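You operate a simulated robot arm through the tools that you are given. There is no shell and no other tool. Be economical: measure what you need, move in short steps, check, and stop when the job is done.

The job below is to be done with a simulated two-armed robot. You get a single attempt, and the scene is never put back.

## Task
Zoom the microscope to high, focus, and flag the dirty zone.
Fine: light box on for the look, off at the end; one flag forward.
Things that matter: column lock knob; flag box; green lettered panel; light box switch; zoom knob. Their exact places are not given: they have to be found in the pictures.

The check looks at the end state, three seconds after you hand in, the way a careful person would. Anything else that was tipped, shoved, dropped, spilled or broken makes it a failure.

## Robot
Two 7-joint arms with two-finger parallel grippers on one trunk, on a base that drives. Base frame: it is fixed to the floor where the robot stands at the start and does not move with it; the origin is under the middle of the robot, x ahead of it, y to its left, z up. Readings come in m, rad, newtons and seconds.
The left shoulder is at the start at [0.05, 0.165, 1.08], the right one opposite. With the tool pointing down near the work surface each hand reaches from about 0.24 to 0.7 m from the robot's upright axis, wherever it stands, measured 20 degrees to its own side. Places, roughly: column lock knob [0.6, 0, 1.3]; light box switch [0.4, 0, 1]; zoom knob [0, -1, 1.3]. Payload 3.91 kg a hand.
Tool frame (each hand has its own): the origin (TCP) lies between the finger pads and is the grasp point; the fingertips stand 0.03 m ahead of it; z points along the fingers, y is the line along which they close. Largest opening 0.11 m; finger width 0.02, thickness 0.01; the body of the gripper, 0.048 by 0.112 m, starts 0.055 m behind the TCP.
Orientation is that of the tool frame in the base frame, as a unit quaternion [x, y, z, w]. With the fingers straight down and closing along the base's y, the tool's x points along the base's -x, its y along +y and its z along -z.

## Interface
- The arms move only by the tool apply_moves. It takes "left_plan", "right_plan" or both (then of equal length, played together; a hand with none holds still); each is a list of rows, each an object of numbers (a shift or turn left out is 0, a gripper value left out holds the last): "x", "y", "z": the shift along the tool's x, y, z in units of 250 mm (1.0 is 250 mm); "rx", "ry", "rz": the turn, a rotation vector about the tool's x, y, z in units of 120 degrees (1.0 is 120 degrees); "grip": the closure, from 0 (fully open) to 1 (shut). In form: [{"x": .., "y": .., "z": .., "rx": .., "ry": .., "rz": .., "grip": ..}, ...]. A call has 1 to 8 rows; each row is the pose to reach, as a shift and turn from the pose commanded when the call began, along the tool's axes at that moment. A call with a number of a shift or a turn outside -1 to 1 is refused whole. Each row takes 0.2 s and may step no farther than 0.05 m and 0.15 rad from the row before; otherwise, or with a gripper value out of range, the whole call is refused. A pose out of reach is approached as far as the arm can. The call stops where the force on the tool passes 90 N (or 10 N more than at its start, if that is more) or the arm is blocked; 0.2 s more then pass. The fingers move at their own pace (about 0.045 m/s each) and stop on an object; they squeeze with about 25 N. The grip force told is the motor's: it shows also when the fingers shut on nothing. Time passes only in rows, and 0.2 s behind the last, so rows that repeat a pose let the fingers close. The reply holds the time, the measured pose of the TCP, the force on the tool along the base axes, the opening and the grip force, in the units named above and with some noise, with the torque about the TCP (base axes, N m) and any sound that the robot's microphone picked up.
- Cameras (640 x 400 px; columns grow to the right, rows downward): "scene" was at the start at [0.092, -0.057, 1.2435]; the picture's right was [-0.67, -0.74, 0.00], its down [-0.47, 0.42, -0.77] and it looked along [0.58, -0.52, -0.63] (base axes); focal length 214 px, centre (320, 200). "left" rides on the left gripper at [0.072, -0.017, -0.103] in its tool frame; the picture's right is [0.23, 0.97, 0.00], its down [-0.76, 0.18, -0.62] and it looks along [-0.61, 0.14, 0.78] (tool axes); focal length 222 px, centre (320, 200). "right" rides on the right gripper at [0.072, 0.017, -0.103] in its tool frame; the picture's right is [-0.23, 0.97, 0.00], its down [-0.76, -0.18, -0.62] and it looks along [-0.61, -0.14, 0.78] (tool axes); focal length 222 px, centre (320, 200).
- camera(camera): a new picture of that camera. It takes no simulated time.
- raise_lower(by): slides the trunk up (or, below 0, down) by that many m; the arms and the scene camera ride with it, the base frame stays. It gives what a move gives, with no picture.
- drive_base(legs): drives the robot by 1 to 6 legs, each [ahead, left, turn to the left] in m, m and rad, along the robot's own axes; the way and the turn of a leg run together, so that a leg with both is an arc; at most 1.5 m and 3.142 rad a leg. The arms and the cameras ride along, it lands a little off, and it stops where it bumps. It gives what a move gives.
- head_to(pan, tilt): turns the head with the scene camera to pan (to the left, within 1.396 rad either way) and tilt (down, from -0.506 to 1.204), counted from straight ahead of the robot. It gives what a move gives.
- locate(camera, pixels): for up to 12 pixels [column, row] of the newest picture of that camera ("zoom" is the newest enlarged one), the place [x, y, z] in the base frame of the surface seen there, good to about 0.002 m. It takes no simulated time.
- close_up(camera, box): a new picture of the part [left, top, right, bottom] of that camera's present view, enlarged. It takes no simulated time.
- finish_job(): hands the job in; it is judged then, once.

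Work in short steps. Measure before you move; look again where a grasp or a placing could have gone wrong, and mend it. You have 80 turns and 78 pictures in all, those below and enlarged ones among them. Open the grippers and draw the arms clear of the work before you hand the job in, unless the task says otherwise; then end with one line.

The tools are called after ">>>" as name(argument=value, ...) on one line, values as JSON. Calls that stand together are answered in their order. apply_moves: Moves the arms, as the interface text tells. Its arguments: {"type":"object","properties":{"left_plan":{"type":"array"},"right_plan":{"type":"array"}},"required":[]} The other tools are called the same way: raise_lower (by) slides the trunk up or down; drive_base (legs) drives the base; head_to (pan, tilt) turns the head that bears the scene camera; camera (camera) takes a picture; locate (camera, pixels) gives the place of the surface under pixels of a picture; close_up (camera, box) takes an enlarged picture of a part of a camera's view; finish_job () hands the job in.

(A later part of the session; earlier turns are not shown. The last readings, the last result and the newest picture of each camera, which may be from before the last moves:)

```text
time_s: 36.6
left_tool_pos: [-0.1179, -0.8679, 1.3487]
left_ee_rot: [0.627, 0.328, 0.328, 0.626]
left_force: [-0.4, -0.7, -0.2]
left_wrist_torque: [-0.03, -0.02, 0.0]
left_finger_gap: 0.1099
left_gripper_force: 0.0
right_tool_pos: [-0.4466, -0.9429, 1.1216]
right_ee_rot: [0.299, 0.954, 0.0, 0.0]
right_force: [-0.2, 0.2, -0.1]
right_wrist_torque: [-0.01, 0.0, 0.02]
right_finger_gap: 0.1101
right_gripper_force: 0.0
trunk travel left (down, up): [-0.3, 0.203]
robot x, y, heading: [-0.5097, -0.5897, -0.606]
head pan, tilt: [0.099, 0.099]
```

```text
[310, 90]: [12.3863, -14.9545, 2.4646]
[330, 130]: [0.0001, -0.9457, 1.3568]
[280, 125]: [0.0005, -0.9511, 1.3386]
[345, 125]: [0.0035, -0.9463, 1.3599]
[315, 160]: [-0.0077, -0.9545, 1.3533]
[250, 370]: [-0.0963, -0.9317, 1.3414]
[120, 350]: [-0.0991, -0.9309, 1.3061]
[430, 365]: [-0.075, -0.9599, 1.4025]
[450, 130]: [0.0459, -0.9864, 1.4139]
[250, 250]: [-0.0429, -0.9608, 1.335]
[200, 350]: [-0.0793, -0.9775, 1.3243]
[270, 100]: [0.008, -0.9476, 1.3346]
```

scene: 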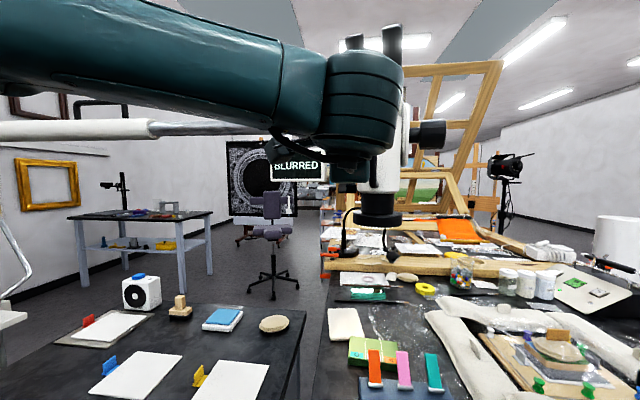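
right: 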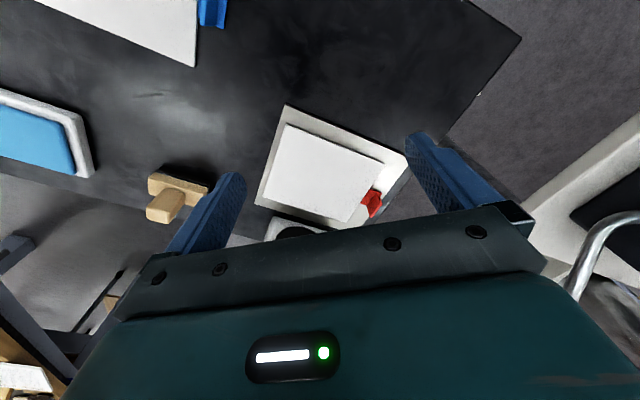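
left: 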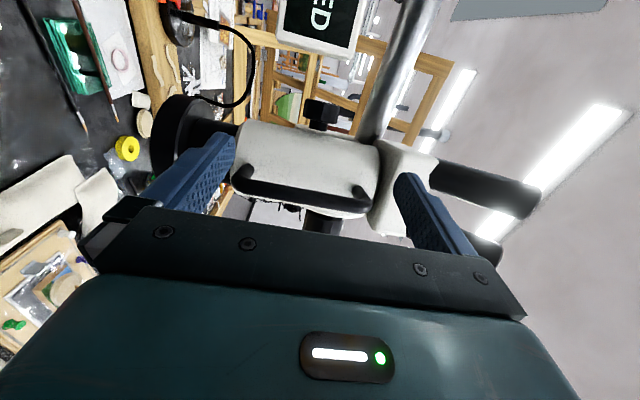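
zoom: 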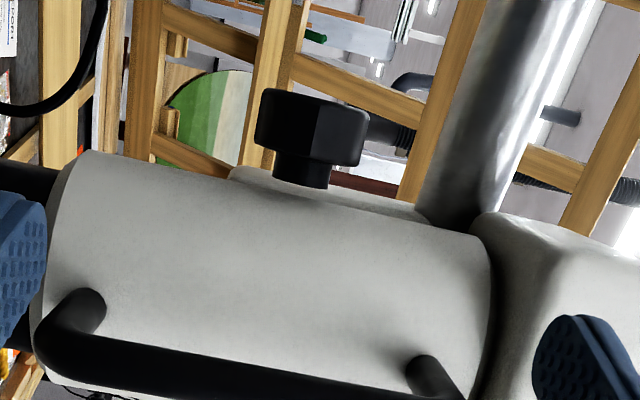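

Knob centre is about d=0.56 along my heading, only 0.16 ahead of the hand. I part-close to ~0.065, pitch 15° down, and advance over the knob.

>>> apply_moves(left_plan=[{"x": 0.02, "rx": 0.06, "grip": 0.41}, {"x": 0.02, "rx": 0.125, "grip": 0.41}, {"x": 0.02, "z": 0.12, "rx": 0.125}, {"x": 0.02, "z": 0.28, "rx": 0.125}, {"x": 0.02, "z": 0.42, "rx": 0.125}, {"x": 0.02, "z": 0.54, "rx": 0.125}, {"x": 0.02, "z": 0.645, "rx": 0.125}])

>>> camera(camera="left")

>>> camera(camera="scene")

```text
time_s: 38.2
left_tool_pos: [-0.0501, -0.8938, 1.292]
left_ee_rot: [0.684, 0.362, 0.292, 0.563]
left_force: [-0.4, -0.3, -0.2]
left_wrist_torque: [-0.02, -0.01, 0.0]
left_finger_gap: 0.0651
left_gripper_force: 0.1
left hand out of reach, approached as far as the arm can: row 1, 2, 3, 4, 5, 6, 7
right_tool_pos: [-0.4461, -0.9417, 1.1228]
right_ee_rot: [0.299, 0.954, 0.001, 0.0]
right_force: [0.0, 0.4, 0.2]
right_wrist_torque: [-0.03, 0.0, 0.0]
right_finger_gap: 0.11
right_gripper_force: 0.1
trunk travel left (down, up): [-0.3, 0.203]
robot x, y, heading: [-0.5104, -0.5865, -0.608]
head pan, tilt: [0.099, 0.099]
```

```text
45 pictures are left
```

left: 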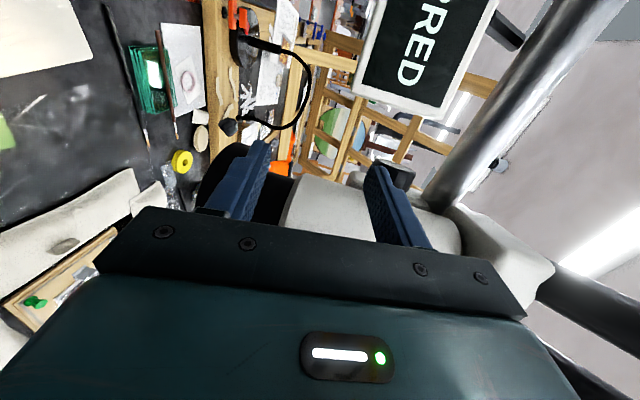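

```text
44 pictures are left
```

scene: 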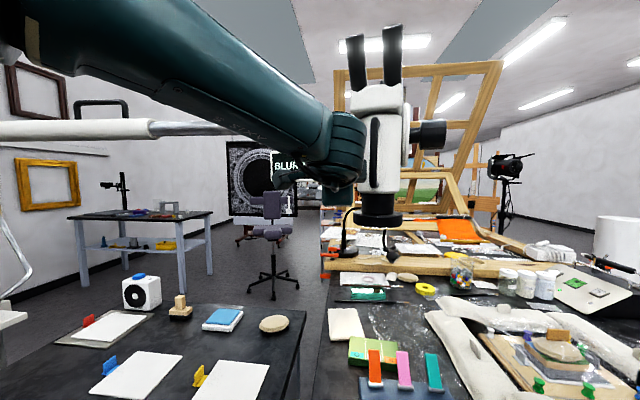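

The left hand is out of reach that far up/ahead. I draw it back, raise the trunk 0.15 m and drive a little closer.

>>> apply_moves(left_plan=[{"y": -0.04, "z": -0.15}, {"y": -0.08, "z": -0.3}, {"y": -0.12, "z": -0.45}, {"y": -0.16, "z": -0.6}])

>>> raise_lower(by=0.15)

>>> camera(camera="scene")

```text
time_s: 39.2
left_tool_pos: [-0.1789, -0.8066, 1.2809]
left_ee_rot: [0.683, 0.362, 0.291, 0.564]
left_force: [0.0, 0.3, -0.5]
left_wrist_torque: [0.01, -0.02, 0.0]
left_finger_gap: 0.0649
left_gripper_force: 0.0
right_tool_pos: [-0.4461, -0.9422, 1.1212]
right_ee_rot: [0.3, 0.954, 0.0, 0.0]
right_force: [-0.1, -0.5, -0.5]
right_wrist_torque: [0.0, 0.01, 0.01]
right_finger_gap: 0.11
right_gripper_force: 0.0
trunk travel left (down, up): [-0.3, 0.203]
robot x, y, heading: [-0.5137, -0.595, -0.607]
head pan, tilt: [0.099, 0.099]
```

```text
time_s: 41.0
left_tool_pos: [-0.1774, -0.807, 1.4293]
left_ee_rot: [0.684, 0.363, 0.291, 0.563]
left_force: [0.2, -0.3, 0.0]
left_wrist_torque: [0.0, 0.0, -0.01]
left_finger_gap: 0.0647
left_gripper_force: 0.0
right_tool_pos: [-0.4458, -0.9429, 1.2729]
right_ee_rot: [0.299, 0.954, 0.0, 0.0]
right_force: [0.8, -1.1, -0.7]
right_wrist_torque: [0.01, -0.02, 0.04]
right_finger_gap: 0.1101
right_gripper_force: 0.1
trunk travel left (down, up): [-0.45, 0.053]
robot x, y, heading: [-0.5121, -0.5937, -0.607]
head pan, tilt: [0.099, 0.099]
```

```text
43 pictures are left
```

scene: 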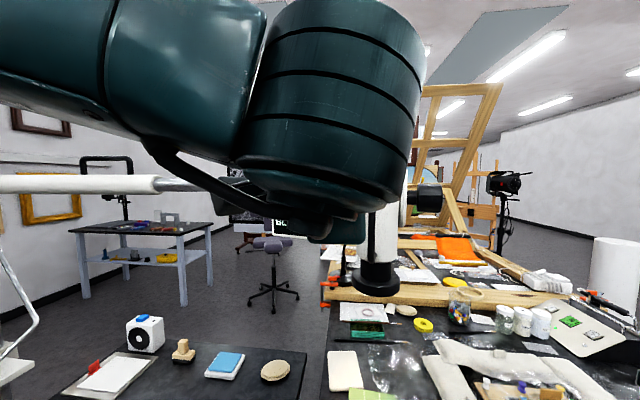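

I lower the left hand to knob height and shift it left, then drive ahead 0.08 and right 0.10 so that the knob falls in better reach.

>>> apply_moves(left_plan=[{"x": 0.09, "y": -0.08, "z": 0.02}, {"x": 0.18, "y": -0.16, "z": 0.04}, {"x": 0.27, "y": -0.24, "z": 0.06}, {"x": 0.356, "y": -0.313, "z": 0.084}])

>>> drive_base(legs=[[0, -0.1, 0], [0.08, 0, 0]])

>>> camera(camera="left")

```text
time_s: 42.0
left_tool_pos: [-0.1226, -0.7375, 1.3481]
left_ee_rot: [0.683, 0.363, 0.291, 0.564]
left_force: [-0.4, 0.0, 0.4]
left_wrist_torque: [0.0, -0.02, 0.05]
left_finger_gap: 0.0651
left_gripper_force: 0.1
right_tool_pos: [-0.446, -0.9411, 1.2722]
right_ee_rot: [0.299, 0.954, -0.001, 0.0]
right_force: [0.3, 0.6, 0.1]
right_wrist_torque: [-0.01, -0.02, 0.01]
right_finger_gap: 0.11
right_gripper_force: 0.0
trunk travel left (down, up): [-0.45, 0.053]
robot x, y, heading: [-0.5109, -0.5953, -0.607]
head pan, tilt: [0.099, 0.099]
```

```text
time_s: 43.8
left_tool_pos: [-0.1133, -0.865, 1.3483]
left_ee_rot: [0.683, 0.363, 0.292, 0.562]
left_force: [0.0, 0.6, 0.7]
left_wrist_torque: [-0.04, 0.0, 0.01]
left_finger_gap: 0.0647
left_gripper_force: 0.0
right_tool_pos: [-0.4356, -1.0711, 1.2729]
right_ee_rot: [0.297, 0.955, 0.0, 0.0]
right_force: [-0.5, -0.5, -0.2]
right_wrist_torque: [0.01, 0.02, -0.01]
right_finger_gap: 0.1101
right_gripper_force: 0.1
trunk travel left (down, up): [-0.45, 0.053]
robot x, y, heading: [-0.5052, -0.7198, -0.607]
head pan, tilt: [0.099, 0.099]
```

```text
42 pictures are left
```

left: 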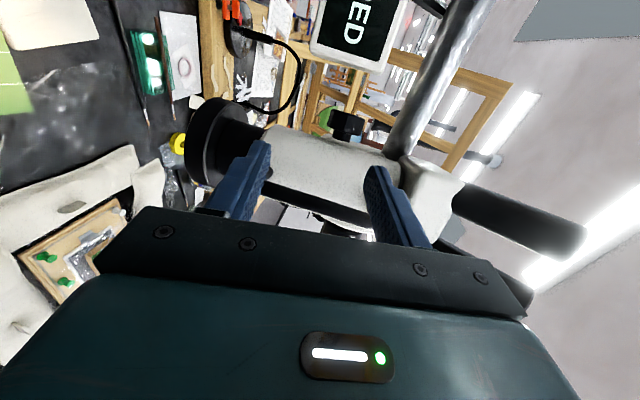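

Hand is at the right height and lateral place (knob at (347,122)). I advance most of the way, then check.

>>> apply_moves(left_plan=[{"y": 0.04, "z": 0.15}, {"y": 0.08, "z": 0.3}, {"y": 0.11, "z": 0.4}, {"y": 0.12, "z": 0.45}])

>>> close_up(camera="left", box=[200, 60, 440, 210])

```text
time_s: 44.8
left_tool_pos: [-0.019, -0.9312, 1.3571]
left_ee_rot: [0.683, 0.363, 0.291, 0.562]
left_force: [-0.1, 0.7, -0.3]
left_wrist_torque: [0.0, -0.03, -0.04]
left_finger_gap: 0.0648
left_gripper_force: 0.1
right_tool_pos: [-0.4366, -1.069, 1.2721]
right_ee_rot: [0.297, 0.955, 0.0, 0.0]
right_force: [-0.9, -0.4, -0.2]
right_wrist_torque: [0.02, -0.02, 0.0]
right_finger_gap: 0.11
right_gripper_force: 0.0
trunk travel left (down, up): [-0.45, 0.053]
robot x, y, heading: [-0.5017, -0.72, -0.608]
head pan, tilt: [0.099, 0.099]
```

```text
2.67 times, centred on (320, 135) of left
```

zoom: 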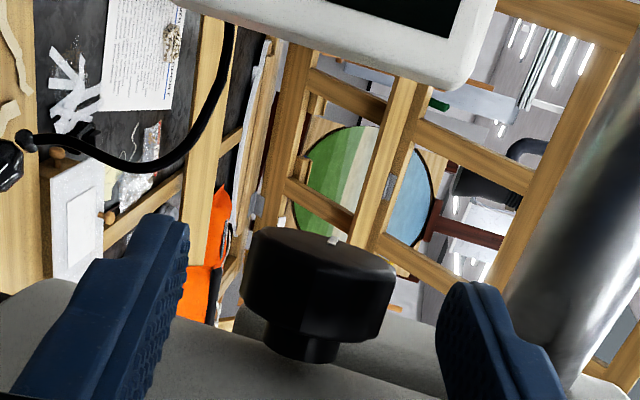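

The knob is well between the fingers, ahead. I measure it again.

>>> locate(camera="zoom", pixels=[[320, 258], [320, 295], [260, 285], [380, 310], [335, 240], [300, 345], [270, 240], [385, 270]])

```text
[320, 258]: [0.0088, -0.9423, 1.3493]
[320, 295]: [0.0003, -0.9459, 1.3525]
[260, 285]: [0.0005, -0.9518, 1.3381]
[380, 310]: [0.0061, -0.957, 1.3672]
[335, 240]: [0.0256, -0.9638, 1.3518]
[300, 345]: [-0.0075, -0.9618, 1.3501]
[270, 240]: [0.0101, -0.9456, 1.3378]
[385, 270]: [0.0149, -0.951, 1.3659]
```

Knob centre is about d=0.560, z=1.351. I move on 44 mm and close on it.

>>> apply_moves(left_plan=[{"x": -0.012, "y": 0.003, "z": 0.09}, {"x": -0.012, "y": 0.007, "z": 0.178}, {"x": -0.012, "y": 0.007, "z": 0.178, "grip": 1}, {"x": -0.012, "y": 0.007, "z": 0.178, "grip": 1}, {"x": -0.012, "y": 0.007, "z": 0.178, "grip": 1}])

>>> close_up(camera="left", box=[200, 60, 440, 210])

```text
time_s: 46.0
left_tool_pos: [0.0134, -0.956, 1.3496]
left_ee_rot: [0.683, 0.363, 0.291, 0.564]
left_force: [-11.2, 22.9, -5.5]
left_wrist_torque: [-0.37, -1.38, -2.19]
left_finger_gap: 0.039
left_gripper_force: 45.3
right_tool_pos: [-0.438, -1.0674, 1.2745]
right_ee_rot: [0.298, 0.955, -0.001, 0.001]
right_force: [-0.2, 0.9, 0.5]
right_wrist_torque: [0.02, 0.06, 0.02]
right_finger_gap: 0.11
right_gripper_force: 0.0
trunk travel left (down, up): [-0.45, 0.053]
robot x, y, heading: [-0.5, -0.7212, -0.605]
head pan, tilt: [0.099, 0.099]
```

```text
2.67 times, centred on (320, 135) of left
```

zoom: 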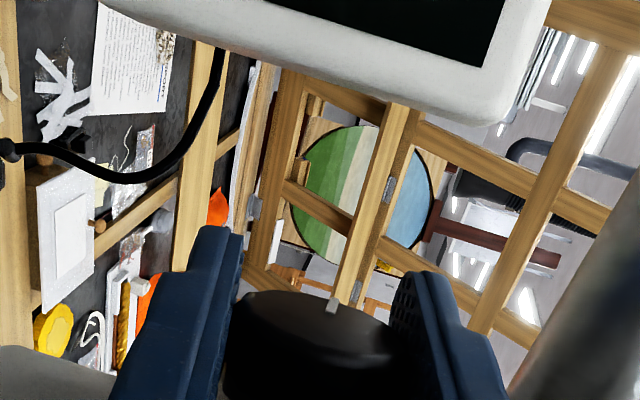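

Gripped (gap 39 mm). I turn the knob clockwise (fingers toward up), 34° first, watching the forces and sound.

>>> apply_moves(left_plan=[{"rx": -0.07}, {"rx": -0.14}, {"rx": -0.21}, {"rx": -0.28}])

>>> close_up(camera="left", box=[200, 60, 440, 210])

```text
time_s: 47.0
left_tool_pos: [0.0122, -0.9491, 1.3469]
left_ee_rot: [0.493, 0.278, 0.386, 0.729]
left_force: [9.7, 65.8, -21.3]
left_wrist_torque: [3.16, 3.16, -6.48]
left_finger_gap: 0.0383
left_gripper_force: 45.1
left hand out of reach, approached as far as the arm can: row 4
right_tool_pos: [-0.4321, -1.0587, 1.2754]
right_ee_rot: [0.297, 0.955, -0.006, 0.0]
right_force: [-0.7, -0.3, -0.1]
right_wrist_torque: [-0.02, 0.03, 0.01]
right_finger_gap: 0.1103
right_gripper_force: 0.1
trunk travel left (down, up): [-0.45, 0.053]
robot x, y, heading: [-0.4986, -0.7169, -0.599]
head pan, tilt: [0.099, 0.099]
```

```text
2.67 times, centred on (320, 135) of left
```

zoom: 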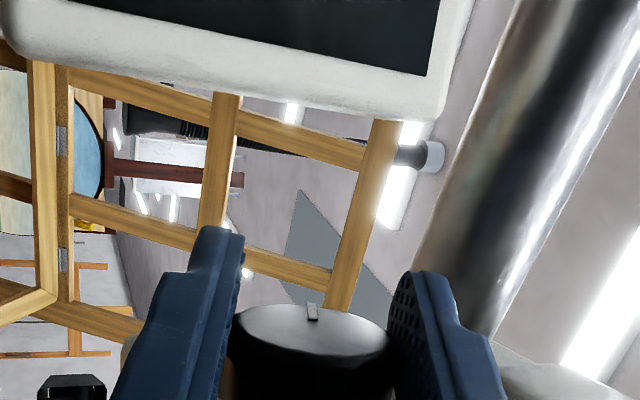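

The knob turned with the hand, but the side force rose to ~60 N and the arm is at its reach limit. I open the fingers here and look.

>>> apply_moves(left_plan=[{"grip": 0.4}, {"grip": 0.4}])

>>> camera(camera="left")

>>> camera(camera="scene")

```text
time_s: 47.6
left_tool_pos: [0.0117, -0.9501, 1.349]
left_ee_rot: [0.492, 0.275, 0.39, 0.728]
left_force: [7.8, 72.2, -31.7]
left_wrist_torque: [2.93, -2.36, -4.68]
left_finger_gap: 0.0659
left_gripper_force: 0.2
right_tool_pos: [-0.4327, -1.0588, 1.2756]
right_ee_rot: [0.297, 0.955, -0.006, 0.001]
right_force: [0.4, -0.4, 0.8]
right_wrist_torque: [0.02, 0.01, 0.02]
right_finger_gap: 0.1102
right_gripper_force: 0.0
trunk travel left (down, up): [-0.45, 0.053]
robot x, y, heading: [-0.5018, -0.719, -0.601]
head pan, tilt: [0.099, 0.099]
```

```text
38 pictures are left
```

left: 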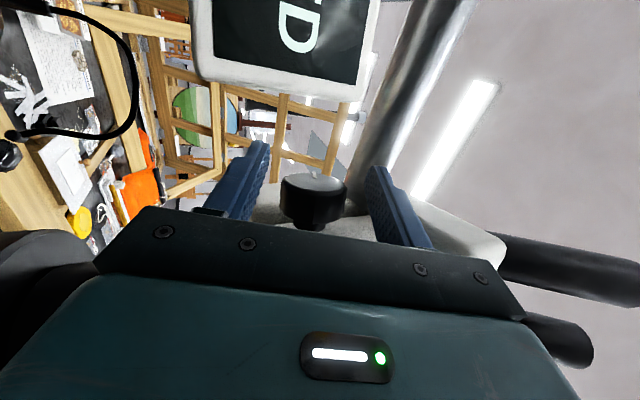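

```text
37 pictures are left
```

scene: 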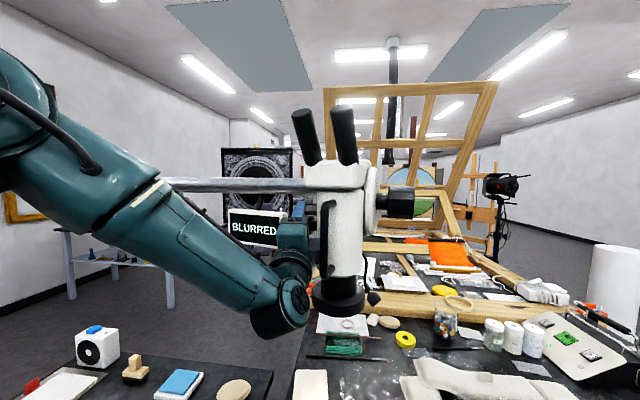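

A hand part still presses on something with the fingers open, probably the microscope's handle on its right. I shift left 12 mm and back out along the finger axis.

>>> apply_moves(left_plan=[{"x": 0.03}, {"x": 0.05}, {"x": 0.06, "z": -0.06}, {"x": 0.06, "z": -0.15}, {"x": 0.06, "z": -0.25}, {"x": 0.06, "z": -0.35}])

>>> camera(camera="left")

>>> locate(camera="left", pixels=[[320, 100], [310, 90], [330, 120], [300, 150], [250, 170]])

>>> camera(camera="scene")

```text
time_s: 49.0
left_tool_pos: [-0.0584, -0.9105, 1.3208]
left_ee_rot: [0.493, 0.261, 0.381, 0.737]
left_force: [0.3, 0.1, -0.3]
left_wrist_torque: [0.03, -0.01, 0.0]
left_finger_gap: 0.0661
left_gripper_force: 0.1
left hand out of reach, approached as far as the arm can: row 1, 2, 3, 4
right_tool_pos: [-0.4377, -1.0707, 1.2729]
right_ee_rot: [0.299, 0.954, 0.0, 0.0]
right_force: [-0.2, 0.6, 0.7]
right_wrist_torque: [0.01, -0.01, -0.01]
right_finger_gap: 0.1101
right_gripper_force: 0.0
trunk travel left (down, up): [-0.45, 0.053]
robot x, y, heading: [-0.4997, -0.7188, -0.605]
head pan, tilt: [0.099, 0.099]
```

```text
36 pictures are left
```

left: 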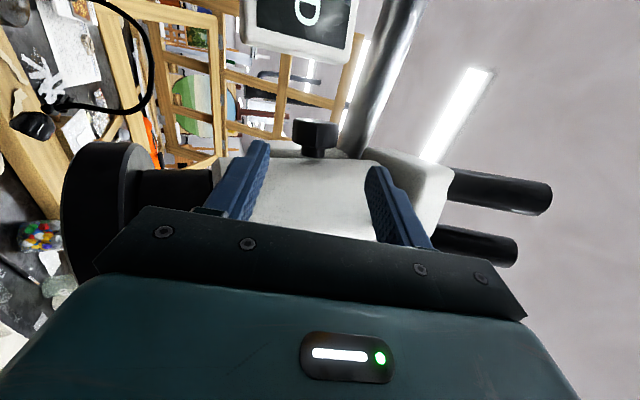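

```text
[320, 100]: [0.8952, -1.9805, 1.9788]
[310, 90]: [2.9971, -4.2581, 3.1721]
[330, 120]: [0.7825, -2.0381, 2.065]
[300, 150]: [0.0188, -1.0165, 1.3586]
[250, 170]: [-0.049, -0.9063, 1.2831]
```

```text
35 pictures are left
```

scene: 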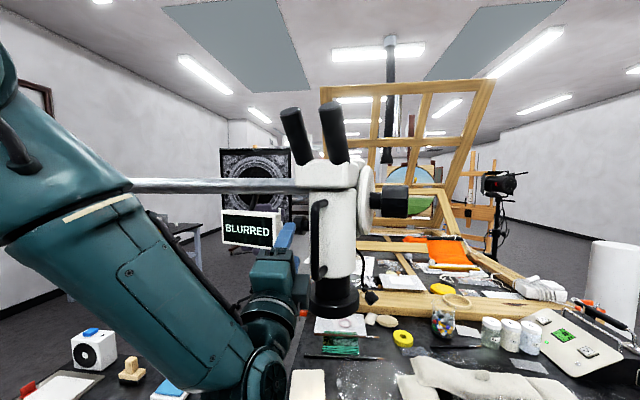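

The hand is free now. I check where knob and handle are, in case the boom moved, and where the pointer points.

>>> close_up(camera="left", box=[240, 85, 400, 185])

>>> locate(camera="zoom", pixels=[[300, 195], [235, 190], [375, 190], [300, 160], [310, 290], [300, 255], [430, 330]])

```text
4.00 times, centred on (320, 135) of left
```

zoom: 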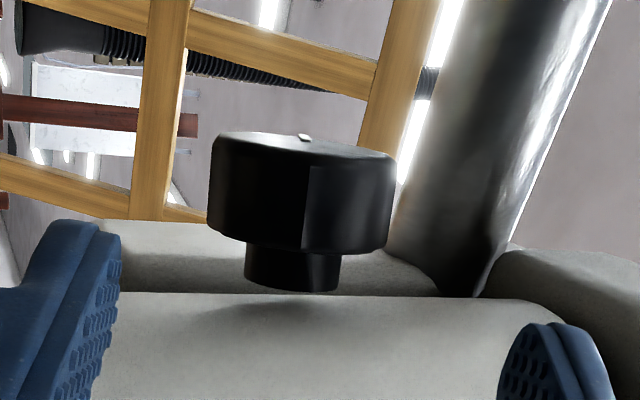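

```text
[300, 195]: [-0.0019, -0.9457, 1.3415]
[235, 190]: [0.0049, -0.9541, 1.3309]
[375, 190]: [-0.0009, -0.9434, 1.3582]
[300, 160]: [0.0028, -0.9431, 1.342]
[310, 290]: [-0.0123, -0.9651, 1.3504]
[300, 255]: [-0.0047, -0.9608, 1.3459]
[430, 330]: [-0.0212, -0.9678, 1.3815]
```

Knob has turned ~30° and stayed; its place is unchanged. The flange likely met the handle, so I'll approach with a 20° yaw from the left and with the trunk lower for more upward pitch. First back off and lower.

>>> apply_moves(left_plan=[{"z": -0.15, "x": 0.03}, {"z": -0.3, "x": 0.06, "rx": 0.06}, {"z": -0.4, "x": 0.09, "rx": 0.12}, {"z": -0.4, "x": 0.12, "rx": 0.185}])

>>> raise_lower(by=-0.2)

>>> apply_moves(left_plan=[{"y": 0.1, "ry": -0.06}, {"y": 0.2, "ry": -0.12}, {"y": 0.3, "ry": -0.167}])

```text
time_s: 50.0
left_tool_pos: [-0.1023, -0.8726, 1.2954]
left_ee_rot: [0.624, 0.333, 0.327, 0.627]
left_force: [-0.8, 0.9, -0.1]
left_wrist_torque: [0.02, 0.01, 0.0]
left_finger_gap: 0.066
left_gripper_force: 0.1
left hand out of reach, approached as far as the arm can: row 2, 3, 4
right_tool_pos: [-0.4375, -1.0689, 1.2734]
right_ee_rot: [0.298, 0.955, -0.002, 0.001]
right_force: [-0.3, 0.4, 0.4]
right_wrist_torque: [-0.05, -0.02, -0.01]
right_finger_gap: 0.1101
right_gripper_force: 0.1
trunk travel left (down, up): [-0.45, 0.053]
robot x, y, heading: [-0.503, -0.7206, -0.607]
head pan, tilt: [0.099, 0.099]
```

```text
time_s: 52.2
left_tool_pos: [-0.0999, -0.8736, 1.0951]
left_ee_rot: [0.624, 0.333, 0.326, 0.627]
left_force: [-0.7, 0.3, 0.0]
left_wrist_torque: [-0.01, 0.02, 0.03]
left_finger_gap: 0.0659
left_gripper_force: 0.1
right_tool_pos: [-0.4361, -1.0693, 1.0728]
right_ee_rot: [0.297, 0.955, 0.001, 0.0]
right_force: [-0.6, 0.2, 0.3]
right_wrist_torque: [0.0, 0.01, 0.02]
right_finger_gap: 0.1101
right_gripper_force: 0.1
trunk travel left (down, up): [-0.25, 0.253]
robot x, y, heading: [-0.5051, -0.7234, -0.604]
head pan, tilt: [0.099, 0.099]
```

```text
time_s: 53.0
left_tool_pos: [-0.0993, -0.872, 1.1703]
left_ee_rot: [0.671, 0.218, 0.213, 0.676]
left_force: [0.0, 0.8, 0.1]
left_wrist_torque: [0.02, 0.0, -0.06]
left_finger_gap: 0.0657
left_gripper_force: 0.1
right_tool_pos: [-0.4356, -1.0693, 1.0726]
right_ee_rot: [0.298, 0.955, 0.0, 0.0]
right_force: [0.6, 0.2, 0.4]
right_wrist_torque: [0.03, -0.04, -0.01]
right_finger_gap: 0.1102
right_gripper_force: 0.1
trunk travel left (down, up): [-0.25, 0.253]
robot x, y, heading: [-0.4991, -0.7199, -0.603]
head pan, tilt: [0.099, 0.099]
```

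Now rise to pre-grasp height, left-front of the knob.

>>> apply_moves(left_plan=[{"x": 0.1, "y": 0.12}, {"x": 0.163, "y": 0.28}, {"x": 0.163, "y": 0.44, "z": 0.01}, {"x": 0.163, "y": 0.6, "z": 0.02}, {"x": 0.163, "y": 0.712, "z": 0.026}])

>>> close_up(camera="left", box=[200, 60, 440, 210])

>>> locate(camera="zoom", pixels=[[320, 200], [320, 225], [290, 215], [350, 215], [320, 175]])

```text
time_s: 54.2
left_tool_pos: [-0.0541, -0.9031, 1.2814]
left_ee_rot: [0.667, 0.219, 0.213, 0.68]
left_force: [-0.6, -0.2, 0.0]
left_wrist_torque: [0.01, -0.01, 0.01]
left_finger_gap: 0.066
left_gripper_force: 0.0
left hand out of reach, approached as far as the arm can: row 2, 3, 4, 5
right_tool_pos: [-0.4358, -1.0697, 1.0732]
right_ee_rot: [0.297, 0.955, 0.0, 0.0]
right_force: [-1.4, 0.3, 0.4]
right_wrist_torque: [0.0, -0.01, -0.02]
right_finger_gap: 0.11
right_gripper_force: 0.2
trunk travel left (down, up): [-0.25, 0.253]
robot x, y, heading: [-0.4984, -0.7224, -0.604]
head pan, tilt: [0.099, 0.099]
```

```text
2.67 times, centred on (320, 135) of left
```

zoom: 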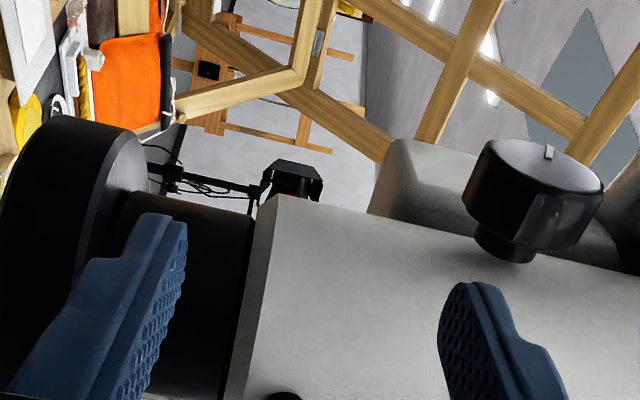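

```text
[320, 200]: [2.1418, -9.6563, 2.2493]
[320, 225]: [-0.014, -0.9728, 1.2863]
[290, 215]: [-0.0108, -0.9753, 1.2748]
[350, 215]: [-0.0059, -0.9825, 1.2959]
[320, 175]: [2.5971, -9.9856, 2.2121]
```

The lowered trunk is worse: the arm can't rise. I go back to the raised trunk, where it reached, retreating the hand first.

>>> apply_moves(left_plan=[{"z": -0.15, "y": -0.05}, {"z": -0.3, "y": -0.15}, {"z": -0.45, "y": -0.25}, {"z": -0.45, "y": -0.4}])

>>> raise_lower(by=0.2)

```text
time_s: 55.2
left_tool_pos: [-0.1141, -0.8258, 1.1976]
left_ee_rot: [0.672, 0.218, 0.212, 0.676]
left_force: [-0.3, -0.2, -0.4]
left_wrist_torque: [0.0, 0.02, 0.0]
left_finger_gap: 0.0659
left_gripper_force: 0.0
left hand out of reach, approached as far as the arm can: row 1, 2, 3, 4
right_tool_pos: [-0.437, -1.0697, 1.0708]
right_ee_rot: [0.297, 0.955, 0.0, 0.0]
right_force: [-0.1, -0.5, -0.1]
right_wrist_torque: [-0.02, -0.03, -0.02]
right_finger_gap: 0.11
right_gripper_force: 0.1
trunk travel left (down, up): [-0.25, 0.253]
robot x, y, heading: [-0.4973, -0.7195, -0.606]
head pan, tilt: [0.099, 0.099]
```

```text
time_s: 57.3
left_tool_pos: [-0.1133, -0.828, 1.398]
left_ee_rot: [0.671, 0.219, 0.213, 0.676]
left_force: [0.6, -0.3, 0.3]
left_wrist_torque: [0.0, 0.0, 0.01]
left_finger_gap: 0.0658
left_gripper_force: 0.0
right_tool_pos: [-0.435, -1.07, 1.2715]
right_ee_rot: [0.298, 0.955, -0.001, 0.0]
right_force: [1.1, 0.1, 0.5]
right_wrist_torque: [-0.03, 0.0, 0.01]
right_finger_gap: 0.1099
right_gripper_force: 0.0
trunk travel left (down, up): [-0.45, 0.053]
robot x, y, heading: [-0.5037, -0.718, -0.601]
head pan, tilt: [0.099, 0.099]
```

I drive back 0.10 m to give the arm more room, go to the pre-grasp, and test how far it can pitch up there in free air.

>>> drive_base(legs=[[-0.1, 0, 0]])

>>> apply_moves(left_plan=[{"x": 0.06, "y": -0.1, "z": 0.14}, {"x": 0.11, "y": -0.196, "z": 0.28}, {"x": 0.16, "y": -0.196, "z": 0.42}, {"x": 0.2, "y": -0.196, "z": 0.56}])

>>> apply_moves(left_plan=[{"rx": -0.07}, {"rx": -0.14}, {"rx": -0.21}, {"rx": -0.28}, {"rx": -0.35}, {"rx": -0.42}])

```text
time_s: 58.5
left_tool_pos: [-0.1969, -0.7689, 1.3994]
left_ee_rot: [0.671, 0.219, 0.213, 0.676]
left_force: [-0.5, 0.9, 1.2]
left_wrist_torque: [-0.01, 0.01, 0.02]
left_finger_gap: 0.0659
left_gripper_force: 0.2
right_tool_pos: [-0.5199, -1.0109, 1.2717]
right_ee_rot: [0.299, 0.954, 0.0, 0.002]
right_force: [0.2, 0.1, -1.0]
right_wrist_torque: [-0.03, 0.0, 0.0]
right_finger_gap: 0.1101
right_gripper_force: 0.1
trunk travel left (down, up): [-0.45, 0.053]
robot x, y, heading: [-0.5847, -0.659, -0.609]
head pan, tilt: [0.099, 0.099]
```

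```text
time_s: 59.5
left_tool_pos: [-0.0747, -0.8539, 1.3488]
left_ee_rot: [0.671, 0.218, 0.213, 0.676]
left_force: [0.1, -1.0, 0.0]
left_wrist_torque: [-0.03, -0.01, 0.02]
left_finger_gap: 0.066
left_gripper_force: 0.0
right_tool_pos: [-0.5205, -1.0131, 1.2716]
right_ee_rot: [0.298, 0.955, 0.0, 0.0]
right_force: [0.7, -0.3, 0.4]
right_wrist_torque: [0.02, 0.0, -0.06]
right_finger_gap: 0.1097
right_gripper_force: 0.1
trunk travel left (down, up): [-0.45, 0.053]
robot x, y, heading: [-0.5833, -0.6622, -0.606]
head pan, tilt: [0.099, 0.099]
```

```text
time_s: 60.9
left_tool_pos: [-0.0751, -0.8525, 1.3476]
left_ee_rot: [0.654, 0.214, 0.218, 0.692]
left_force: [0.7, 0.3, 0.0]
left_wrist_torque: [-0.01, 0.0, -0.01]
left_finger_gap: 0.0661
left_gripper_force: 0.1
left hand out of reach, approached as far as the arm can: row 1, 2, 3, 4, 5, 6
right_tool_pos: [-0.5196, -1.0128, 1.2732]
right_ee_rot: [0.298, 0.954, 0.0, 0.0]
right_force: [0.2, 0.2, -0.5]
right_wrist_torque: [0.0, -0.01, 0.0]
right_finger_gap: 0.11
right_gripper_force: 0.1
trunk travel left (down, up): [-0.45, 0.053]
robot x, y, heading: [-0.5823, -0.6622, -0.605]
head pan, tilt: [0.099, 0.099]
```

Pitch-up is limited here to ~3°; I test the other direction.

>>> apply_moves(left_plan=[{"rx": 0.07}, {"rx": 0.14}, {"rx": 0.21}, {"rx": 0.28}, {"rx": 0.35}])

```text
time_s: 62.1
left_tool_pos: [-0.181, -0.8739, 1.2551]
left_ee_rot: [0.847, 0.279, 0.137, 0.431]
left_force: [0.2, -0.5, 0.4]
left_wrist_torque: [-0.03, -0.05, 0.05]
left_finger_gap: 0.0657
left_gripper_force: 0.1
left hand out of reach, approached as far as the arm can: row 3, 4, 5
right_tool_pos: [-0.5241, -1.015, 1.2718]
right_ee_rot: [0.299, 0.954, 0.001, 0.002]
right_force: [-1.3, -0.2, -0.4]
right_wrist_torque: [0.0, -0.1, -0.01]
right_finger_gap: 0.11
right_gripper_force: 0.0
trunk travel left (down, up): [-0.45, 0.053]
robot x, y, heading: [-0.5845, -0.6614, -0.61]
head pan, tilt: [0.099, 0.099]
```

The window in this roll is only ~30°, but it was usable at the earlier stand, so I'll ratchet the knob in 30° strokes with a slight yaw. I reposition the hand, then drive ahead again.

>>> apply_moves(left_plan=[{"x": 0.045, "y": 0.035, "z": -0.11, "rx": -0.054}, {"x": 0.09, "y": 0.07, "z": -0.22, "rx": -0.108}, {"x": 0.135, "y": 0.105, "z": -0.33, "rx": -0.163}, {"x": 0.18, "y": 0.142, "z": -0.445, "rx": -0.217}])

>>> drive_base(legs=[[0.102, 0, 0]])

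>>> apply_moves(left_plan=[{"ry": 0.045}, {"ry": 0.09}])

```text
time_s: 63.1
left_tool_pos: [-0.1797, -0.7865, 1.3447]
left_ee_rot: [0.726, 0.243, 0.197, 0.612]
left_force: [0.1, -0.3, -0.3]
left_wrist_torque: [0.0, 0.0, 0.0]
left_finger_gap: 0.0659
left_gripper_force: 0.0
right_tool_pos: [-0.5202, -1.0128, 1.2732]
right_ee_rot: [0.297, 0.955, -0.001, 0.0]
right_force: [-0.2, 0.8, 0.2]
right_wrist_torque: [-0.04, 0.01, 0.01]
right_finger_gap: 0.11
right_gripper_force: 0.0
trunk travel left (down, up): [-0.45, 0.053]
robot x, y, heading: [-0.5838, -0.6595, -0.605]
head pan, tilt: [0.099, 0.099]
```

```text
time_s: 64.3
left_tool_pos: [-0.097, -0.8465, 1.3447]
left_ee_rot: [0.728, 0.243, 0.195, 0.611]
left_force: [0.4, 0.3, 0.0]
left_wrist_torque: [0.0, 0.0, -0.02]
left_finger_gap: 0.0658
left_gripper_force: 0.0
right_tool_pos: [-0.4355, -1.0703, 1.2718]
right_ee_rot: [0.298, 0.955, 0.0, 0.001]
right_force: [-0.2, -0.7, -0.5]
right_wrist_torque: [0.02, 0.03, 0.0]
right_finger_gap: 0.1101
right_gripper_force: 0.1
trunk travel left (down, up): [-0.45, 0.053]
robot x, y, heading: [-0.5032, -0.7174, -0.601]
head pan, tilt: [0.099, 0.099]
```

```text
time_s: 64.9
left_tool_pos: [-0.0961, -0.8458, 1.3442]
left_ee_rot: [0.706, 0.3, 0.263, 0.585]
left_force: [0.0, 0.6, -0.8]
left_wrist_torque: [0.01, 0.01, 0.0]
left_finger_gap: 0.0658
left_gripper_force: 0.0
right_tool_pos: [-0.4359, -1.0708, 1.2727]
right_ee_rot: [0.298, 0.955, 0.001, 0.0]
right_force: [-0.5, -0.2, -0.5]
right_wrist_torque: [-0.01, -0.03, -0.04]
right_finger_gap: 0.1099
right_gripper_force: 0.1
trunk travel left (down, up): [-0.45, 0.053]
robot x, y, heading: [-0.5021, -0.719, -0.607]
head pan, tilt: [0.099, 0.099]
```

Orientation is pitch -10°, yaw 8°. I advance onto the knob and close.

>>> apply_moves(left_plan=[{"x": -0.003, "y": 0.03, "z": 0.15}, {"x": -0.007, "y": 0.065, "z": 0.3}, {"x": -0.01, "y": 0.1, "z": 0.45}, {"x": -0.014, "y": 0.12, "z": 0.55}, {"x": -0.014, "y": 0.13, "z": 0.61}, {"x": -0.014, "y": 0.13, "z": 0.61, "grip": 1}, {"x": -0.014, "y": 0.13, "z": 0.61, "grip": 1}])

>>> close_up(camera="left", box=[200, 60, 440, 210])

```text
time_s: 66.5
left_tool_pos: [0.0145, -0.9549, 1.3503]
left_ee_rot: [0.706, 0.3, 0.262, 0.585]
left_force: [-0.5, 0.8, -4.6]
left_wrist_torque: [-0.01, -0.03, 0.01]
left_finger_gap: 0.0388
left_gripper_force: 27.0
right_tool_pos: [-0.4361, -1.0693, 1.2717]
right_ee_rot: [0.298, 0.955, 0.0, 0.0]
right_force: [0.5, -0.4, 0.8]
right_wrist_torque: [0.02, -0.02, -0.02]
right_finger_gap: 0.1101
right_gripper_force: 0.1
trunk travel left (down, up): [-0.45, 0.053]
robot x, y, heading: [-0.5056, -0.7217, -0.607]
head pan, tilt: [0.099, 0.099]
```

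```text
2.67 times, centred on (320, 135) of left
```

zoom: 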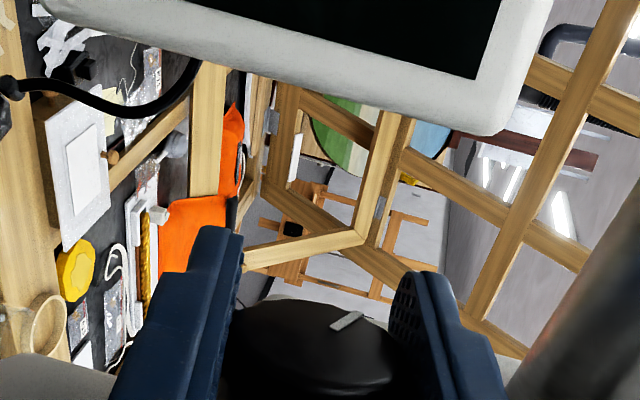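

Clean grip with hardly any side force; the pointer shows the 30° already gained. I turn another stroke about the knob's axis, open, and check.

>>> apply_moves(left_plan=[{"rx": -0.0594, "ry": 0.0027, "rz": 0.0082}, {"rx": -0.1188, "ry": 0.0054, "rz": 0.0164}, {"rx": -0.1782, "ry": 0.0081, "rz": 0.0245}, {"rx": -0.2376, "ry": 0.0108, "rz": 0.0327}])

>>> camera(camera="scene")

```text
time_s: 67.5
left_tool_pos: [0.0166, -0.9552, 1.35]
left_ee_rot: [0.63, 0.256, 0.312, 0.663]
left_force: [1.3, 0.4, 1.9]
left_wrist_torque: [-0.47, 0.54, 0.98]
left_finger_gap: 0.0385
left_gripper_force: 45.1
left hand out of reach, approached as far as the arm can: row 3, 4
right_tool_pos: [-0.4339, -1.0699, 1.2738]
right_ee_rot: [0.298, 0.955, -0.001, 0.0]
right_force: [0.4, 0.2, 1.0]
right_wrist_torque: [0.05, -0.02, 0.04]
right_finger_gap: 0.1102
right_gripper_force: 0.1
trunk travel left (down, up): [-0.45, 0.053]
robot x, y, heading: [-0.5003, -0.7198, -0.607]
head pan, tilt: [0.099, 0.099]
```

```text
31 pictures are left
```

scene: 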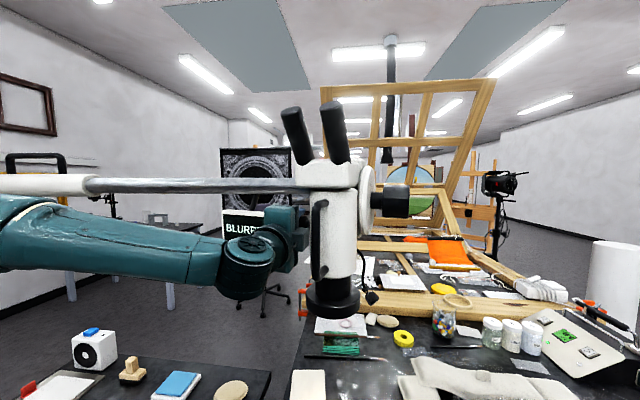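

Pitch is limited at ~+4°, a stroke of only 15°. A larger yaw (fingers pointing mostly along the knob axis, from left-front of the monitor) should let the wrist roll do the turning. I open, back out and yaw to ~55°.

>>> apply_moves(left_plan=[{"grip": 0.4}, {"grip": 0.4}, {"z": -0.15}, {"z": -0.3}, {"z": -0.45}])

>>> apply_moves(left_plan=[{"x": 0.1, "ry": -0.065}, {"x": 0.2, "ry": -0.13}, {"x": 0.3, "ry": -0.195}, {"x": 0.4, "ry": -0.26}, {"x": 0.5, "ry": -0.325}, {"x": 0.5, "ry": -0.39}])

>>> camera(camera="left")

>>> camera(camera="scene")

```text
time_s: 68.7
left_tool_pos: [-0.0694, -0.877, 1.343]
left_ee_rot: [0.631, 0.255, 0.311, 0.663]
left_force: [-0.4, 0.4, 0.3]
left_wrist_torque: [-0.02, 0.01, -0.02]
left_finger_gap: 0.0662
left_gripper_force: 0.0
right_tool_pos: [-0.4363, -1.0689, 1.2725]
right_ee_rot: [0.298, 0.955, 0.0, 0.0]
right_force: [-0.2, 0.5, 0.7]
right_wrist_torque: [0.01, 0.02, 0.03]
right_finger_gap: 0.1102
right_gripper_force: 0.2
trunk travel left (down, up): [-0.45, 0.053]
robot x, y, heading: [-0.5001, -0.7219, -0.604]
head pan, tilt: [0.099, 0.099]
```

```text
time_s: 70.1
left_tool_pos: [0.02, -0.8175, 1.3968]
left_ee_rot: [0.704, -0.025, 0.032, 0.71]
left_force: [1.2, 0.2, 0.5]
left_wrist_torque: [-0.05, 0.01, -0.03]
left_finger_gap: 0.0661
left_gripper_force: 0.1
left hand out of reach, approached as far as the arm can: row 3, 4, 5, 6
right_tool_pos: [-0.4331, -1.0691, 1.2733]
right_ee_rot: [0.297, 0.955, -0.001, -0.001]
right_force: [1.1, 0.2, 0.7]
right_wrist_torque: [0.03, 0.03, 0.0]
right_finger_gap: 0.1097
right_gripper_force: 0.0
trunk travel left (down, up): [-0.45, 0.053]
robot x, y, heading: [-0.499, -0.722, -0.607]
head pan, tilt: [0.099, 0.099]
```

```text
30 pictures are left
```

left: 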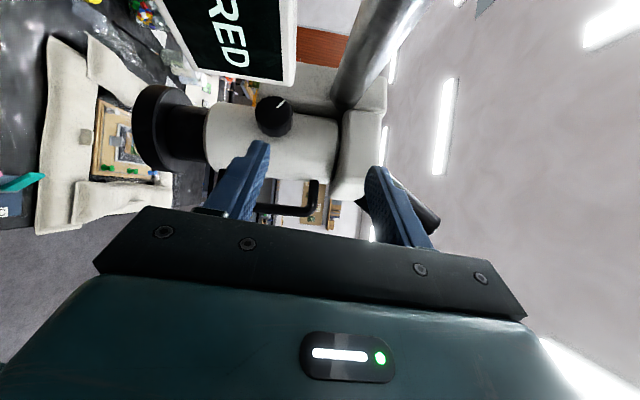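

```text
29 pictures are left
```

scene: 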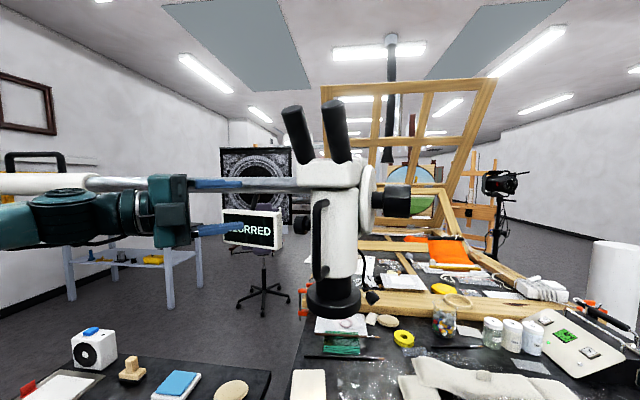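

The yaw reached 55° with the knob visible at (272,117). I ease to ~41° for monitor clearance, go to the pre-grasp, and test the roll back about the knob axis in free air.

>>> apply_moves(left_plan=[{"x": -0.06, "y": -0.1, "z": 0.0, "ry": 0.06}, {"x": -0.122, "y": -0.188, "z": 0.08, "ry": 0.115}, {"x": -0.122, "y": -0.188, "z": 0.17, "ry": 0.115}])

>>> apply_moves(left_plan=[{"rx": 0.052, "rz": -0.044}, {"rx": 0.104, "rz": -0.088}, {"rx": 0.156, "rz": -0.132}, {"rx": 0.208, "rz": -0.176}, {"rx": 0.26, "rz": -0.22}])

```text
time_s: 70.9
left_tool_pos: [-0.018, -0.864, 1.3682]
left_ee_rot: [0.697, 0.061, 0.118, 0.705]
left_force: [0.5, -0.5, 0.1]
left_wrist_torque: [0.02, 0.02, -0.02]
left_finger_gap: 0.0661
left_gripper_force: 0.1
left hand out of reach, approached as far as the arm can: row 1, 2, 3
right_tool_pos: [-0.4355, -1.0708, 1.2719]
right_ee_rot: [0.297, 0.955, 0.0, 0.0]
right_force: [-0.4, -0.4, 0.3]
right_wrist_torque: [0.01, 0.0, 0.0]
right_finger_gap: 0.1101
right_gripper_force: 0.0
trunk travel left (down, up): [-0.45, 0.053]
robot x, y, heading: [-0.5007, -0.7218, -0.603]
head pan, tilt: [0.099, 0.099]
```

```text
time_s: 72.1
left_tool_pos: [-0.107, -0.9183, 1.2971]
left_ee_rot: [0.811, 0.258, -0.054, 0.522]
left_force: [36.6, 16.9, 11.5]
left_wrist_torque: [-0.67, 1.22, 0.81]
left_finger_gap: 0.0766
left_gripper_force: 10.1
left hand out of reach, approached as far as the arm can: row 2, 3, 4, 5
right_tool_pos: [-0.427, -1.0648, 1.273]
right_ee_rot: [0.297, 0.955, -0.003, -0.003]
right_force: [0.6, 0.0, -0.1]
right_wrist_torque: [0.01, 0.04, -0.02]
right_finger_gap: 0.1101
right_gripper_force: 0.1
trunk travel left (down, up): [-0.45, 0.053]
robot x, y, heading: [-0.5019, -0.7193, -0.598]
head pan, tilt: [0.099, 0.099]
```

An unreachable pose dragged the hand off and a finger touches the handle. I look before backing out.

>>> camera(camera="left")

>>> camera(camera="scene")

```text
28 pictures are left
```

left: 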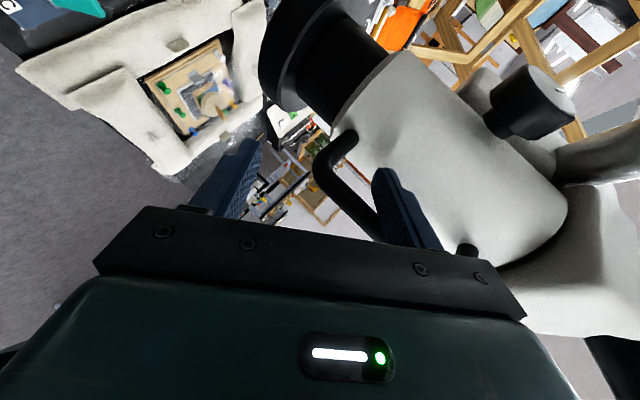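

```text
27 pictures are left
```

scene: 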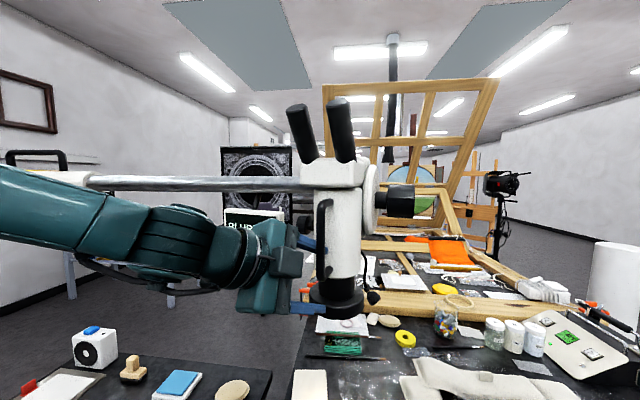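

Nothing has shifted; the upper finger just rests on the handle. I back straight out, then roll back to the previous orientation.

>>> apply_moves(left_plan=[{"z": -0.1}, {"z": -0.25}, {"z": -0.4}])

>>> apply_moves(left_plan=[{"rx": -0.052, "rz": 0.044}, {"rx": -0.104, "rz": 0.088}, {"rx": -0.156, "rz": 0.132}, {"rx": -0.208, "rz": 0.176}, {"rx": -0.26, "rz": 0.22}])

>>> raise_lower(by=-0.06)

```text
time_s: 72.9
left_tool_pos: [-0.1112, -0.8976, 1.2699]
left_ee_rot: [0.82, 0.259, -0.055, 0.507]
left_force: [61.1, -4.3, 5.1]
left_wrist_torque: [-0.36, 1.48, 2.19]
left_finger_gap: 0.0837
left_gripper_force: 17.5
left hand out of reach, approached as far as the arm can: row 1, 2, 3
right_tool_pos: [-0.4267, -1.071, 1.2708]
right_ee_rot: [0.298, 0.955, -0.001, -0.005]
right_force: [-0.6, 0.0, 0.3]
right_wrist_torque: [-0.04, 0.0, -0.02]
right_finger_gap: 0.1099
right_gripper_force: 0.0
trunk travel left (down, up): [-0.45, 0.053]
robot x, y, heading: [-0.4996, -0.7198, -0.606]
head pan, tilt: [0.099, 0.099]
```

```text
time_s: 74.1
left_tool_pos: [-0.1314, -0.9015, 1.2755]
left_ee_rot: [0.728, 0.093, 0.081, 0.675]
left_force: [0.7, 0.8, 0.2]
left_wrist_torque: [0.03, -0.02, 0.01]
left_finger_gap: 0.0661
left_gripper_force: 0.0
left hand out of reach, approached as far as the arm can: row 4, 5
right_tool_pos: [-0.4357, -1.0689, 1.2722]
right_ee_rot: [0.298, 0.955, -0.001, 0.001]
right_force: [-0.2, 0.6, 0.2]
right_wrist_torque: [0.0, -0.02, 0.01]
right_finger_gap: 0.1099
right_gripper_force: 0.0
trunk travel left (down, up): [-0.45, 0.053]
robot x, y, heading: [-0.4994, -0.7191, -0.605]
head pan, tilt: [0.099, 0.099]
```

```text
time_s: 75.1
left_tool_pos: [-0.1305, -0.9021, 1.2157]
left_ee_rot: [0.728, 0.095, 0.083, 0.674]
left_force: [1.9, 0.2, -0.1]
left_wrist_torque: [0.03, 0.01, 0.04]
left_finger_gap: 0.0662
left_gripper_force: 0.1
right_tool_pos: [-0.4365, -1.0704, 1.2124]
right_ee_rot: [0.297, 0.955, 0.0, 0.0]
right_force: [-0.6, -0.5, -0.2]
right_wrist_torque: [0.02, -0.01, -0.02]
right_finger_gap: 0.1101
right_gripper_force: 0.1
trunk travel left (down, up): [-0.39, 0.113]
robot x, y, heading: [-0.5033, -0.7187, -0.603]
head pan, tilt: [0.099, 0.099]
```

The hand is free. I move left first, then up to the pre-grasp, with the intermediate trunk height.

>>> apply_moves(left_plan=[{"x": 0.15, "z": -0.1}, {"x": 0.3, "z": -0.2}, {"x": 0.42, "y": 0.08, "z": -0.25}, {"x": 0.504, "y": 0.22, "z": -0.25}, {"x": 0.504, "y": 0.38, "z": -0.25}, {"x": 0.504, "y": 0.535, "z": -0.2}, {"x": 0.504, "y": 0.535, "z": -0.085}])

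>>> camera(camera="left")

```text
time_s: 76.7
left_tool_pos: [-0.0311, -0.8752, 1.3465]
left_ee_rot: [0.726, 0.095, 0.083, 0.676]
left_force: [0.4, 0.8, -0.2]
left_wrist_torque: [-0.03, -0.01, 0.02]
left_finger_gap: 0.0661
left_gripper_force: 0.1
left hand out of reach, approached as far as the arm can: row 2, 3, 4, 5, 6, 7
right_tool_pos: [-0.4371, -1.0713, 1.2123]
right_ee_rot: [0.297, 0.955, 0.0, -0.001]
right_force: [-0.4, 0.0, -0.7]
right_wrist_torque: [0.01, 0.0, -0.05]
right_finger_gap: 0.1101
right_gripper_force: 0.1
trunk travel left (down, up): [-0.39, 0.113]
robot x, y, heading: [-0.5019, -0.7183, -0.609]
head pan, tilt: [0.099, 0.099]
```

```text
26 pictures are left
```

left: 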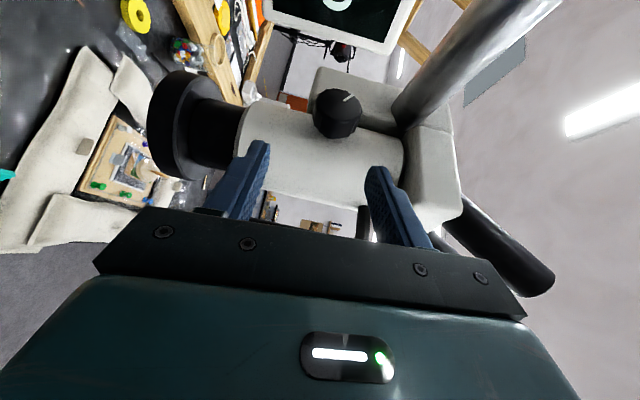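

The limit is toward the left, so I drive the robot 0.1 m left (hand passes in front of the monitor, clear) and re-approach.

>>> drive_base(legs=[[0, 0.1, 0]])

>>> apply_moves(left_plan=[{"x": -0.06, "z": 0.06}, {"x": -0.12, "z": 0.12}, {"x": -0.18, "z": 0.18}])

```text
time_s: 77.8
left_tool_pos: [0.0276, -0.7905, 1.3445]
left_ee_rot: [0.726, 0.096, 0.083, 0.676]
left_force: [0.8, 0.3, 0.3]
left_wrist_torque: [-0.05, -0.01, -0.01]
left_finger_gap: 0.0659
left_gripper_force: 0.0
right_tool_pos: [-0.3791, -0.9869, 1.2125]
right_ee_rot: [0.298, 0.955, 0.0, 0.0]
right_force: [0.8, 1.1, 0.5]
right_wrist_torque: [-0.02, 0.03, 0.02]
right_finger_gap: 0.1103
right_gripper_force: 0.1
trunk travel left (down, up): [-0.39, 0.113]
robot x, y, heading: [-0.4465, -0.6361, -0.604]
head pan, tilt: [0.099, 0.099]
```

```text
time_s: 78.6
left_tool_pos: [-0.0061, -0.8485, 1.3418]
left_ee_rot: [0.726, 0.096, 0.083, 0.676]
left_force: [0.3, -0.9, 1.0]
left_wrist_torque: [-0.04, 0.03, 0.01]
left_finger_gap: 0.0661
left_gripper_force: 0.1
right_tool_pos: [-0.3793, -0.9903, 1.2128]
right_ee_rot: [0.298, 0.955, 0.0, 0.0]
right_force: [0.4, -0.6, -0.6]
right_wrist_torque: [0.03, 0.0, 0.02]
right_finger_gap: 0.1103
right_gripper_force: 0.0
trunk travel left (down, up): [-0.39, 0.113]
robot x, y, heading: [-0.4432, -0.6365, -0.605]
head pan, tilt: [0.099, 0.099]
```

Reachable now. I test a 60° clockwise turn about the knob axis in free air here.

>>> apply_moves(left_plan=[{"rx": -0.047, "rz": 0.041}, {"rx": -0.094, "rz": 0.082}, {"rx": -0.141, "rz": 0.123}, {"rx": -0.188, "rz": 0.164}, {"rx": -0.235, "rz": 0.205}, {"rx": -0.282, "rz": 0.246}, {"rx": -0.33, "rz": 0.287}, {"rx": -0.3775, "rz": 0.328}])

```text
time_s: 80.4
left_tool_pos: [-0.0062, -0.8442, 1.3516]
left_ee_rot: [0.66, 0.039, 0.134, 0.738]
left_force: [-0.7, 1.2, -0.5]
left_wrist_torque: [0.01, 0.04, 0.02]
left_finger_gap: 0.066
left_gripper_force: 0.1
left hand out of reach, approached as far as the arm can: row 2, 3, 4, 5, 6, 7, 8
right_tool_pos: [-0.3792, -0.9887, 1.2126]
right_ee_rot: [0.298, 0.955, 0.0, 0.001]
right_force: [0.4, -0.6, 0.3]
right_wrist_torque: [-0.03, -0.02, 0.01]
right_finger_gap: 0.1101
right_gripper_force: 0.1
trunk travel left (down, up): [-0.39, 0.113]
robot x, y, heading: [-0.4463, -0.6393, -0.604]
head pan, tilt: [0.099, 0.099]
```

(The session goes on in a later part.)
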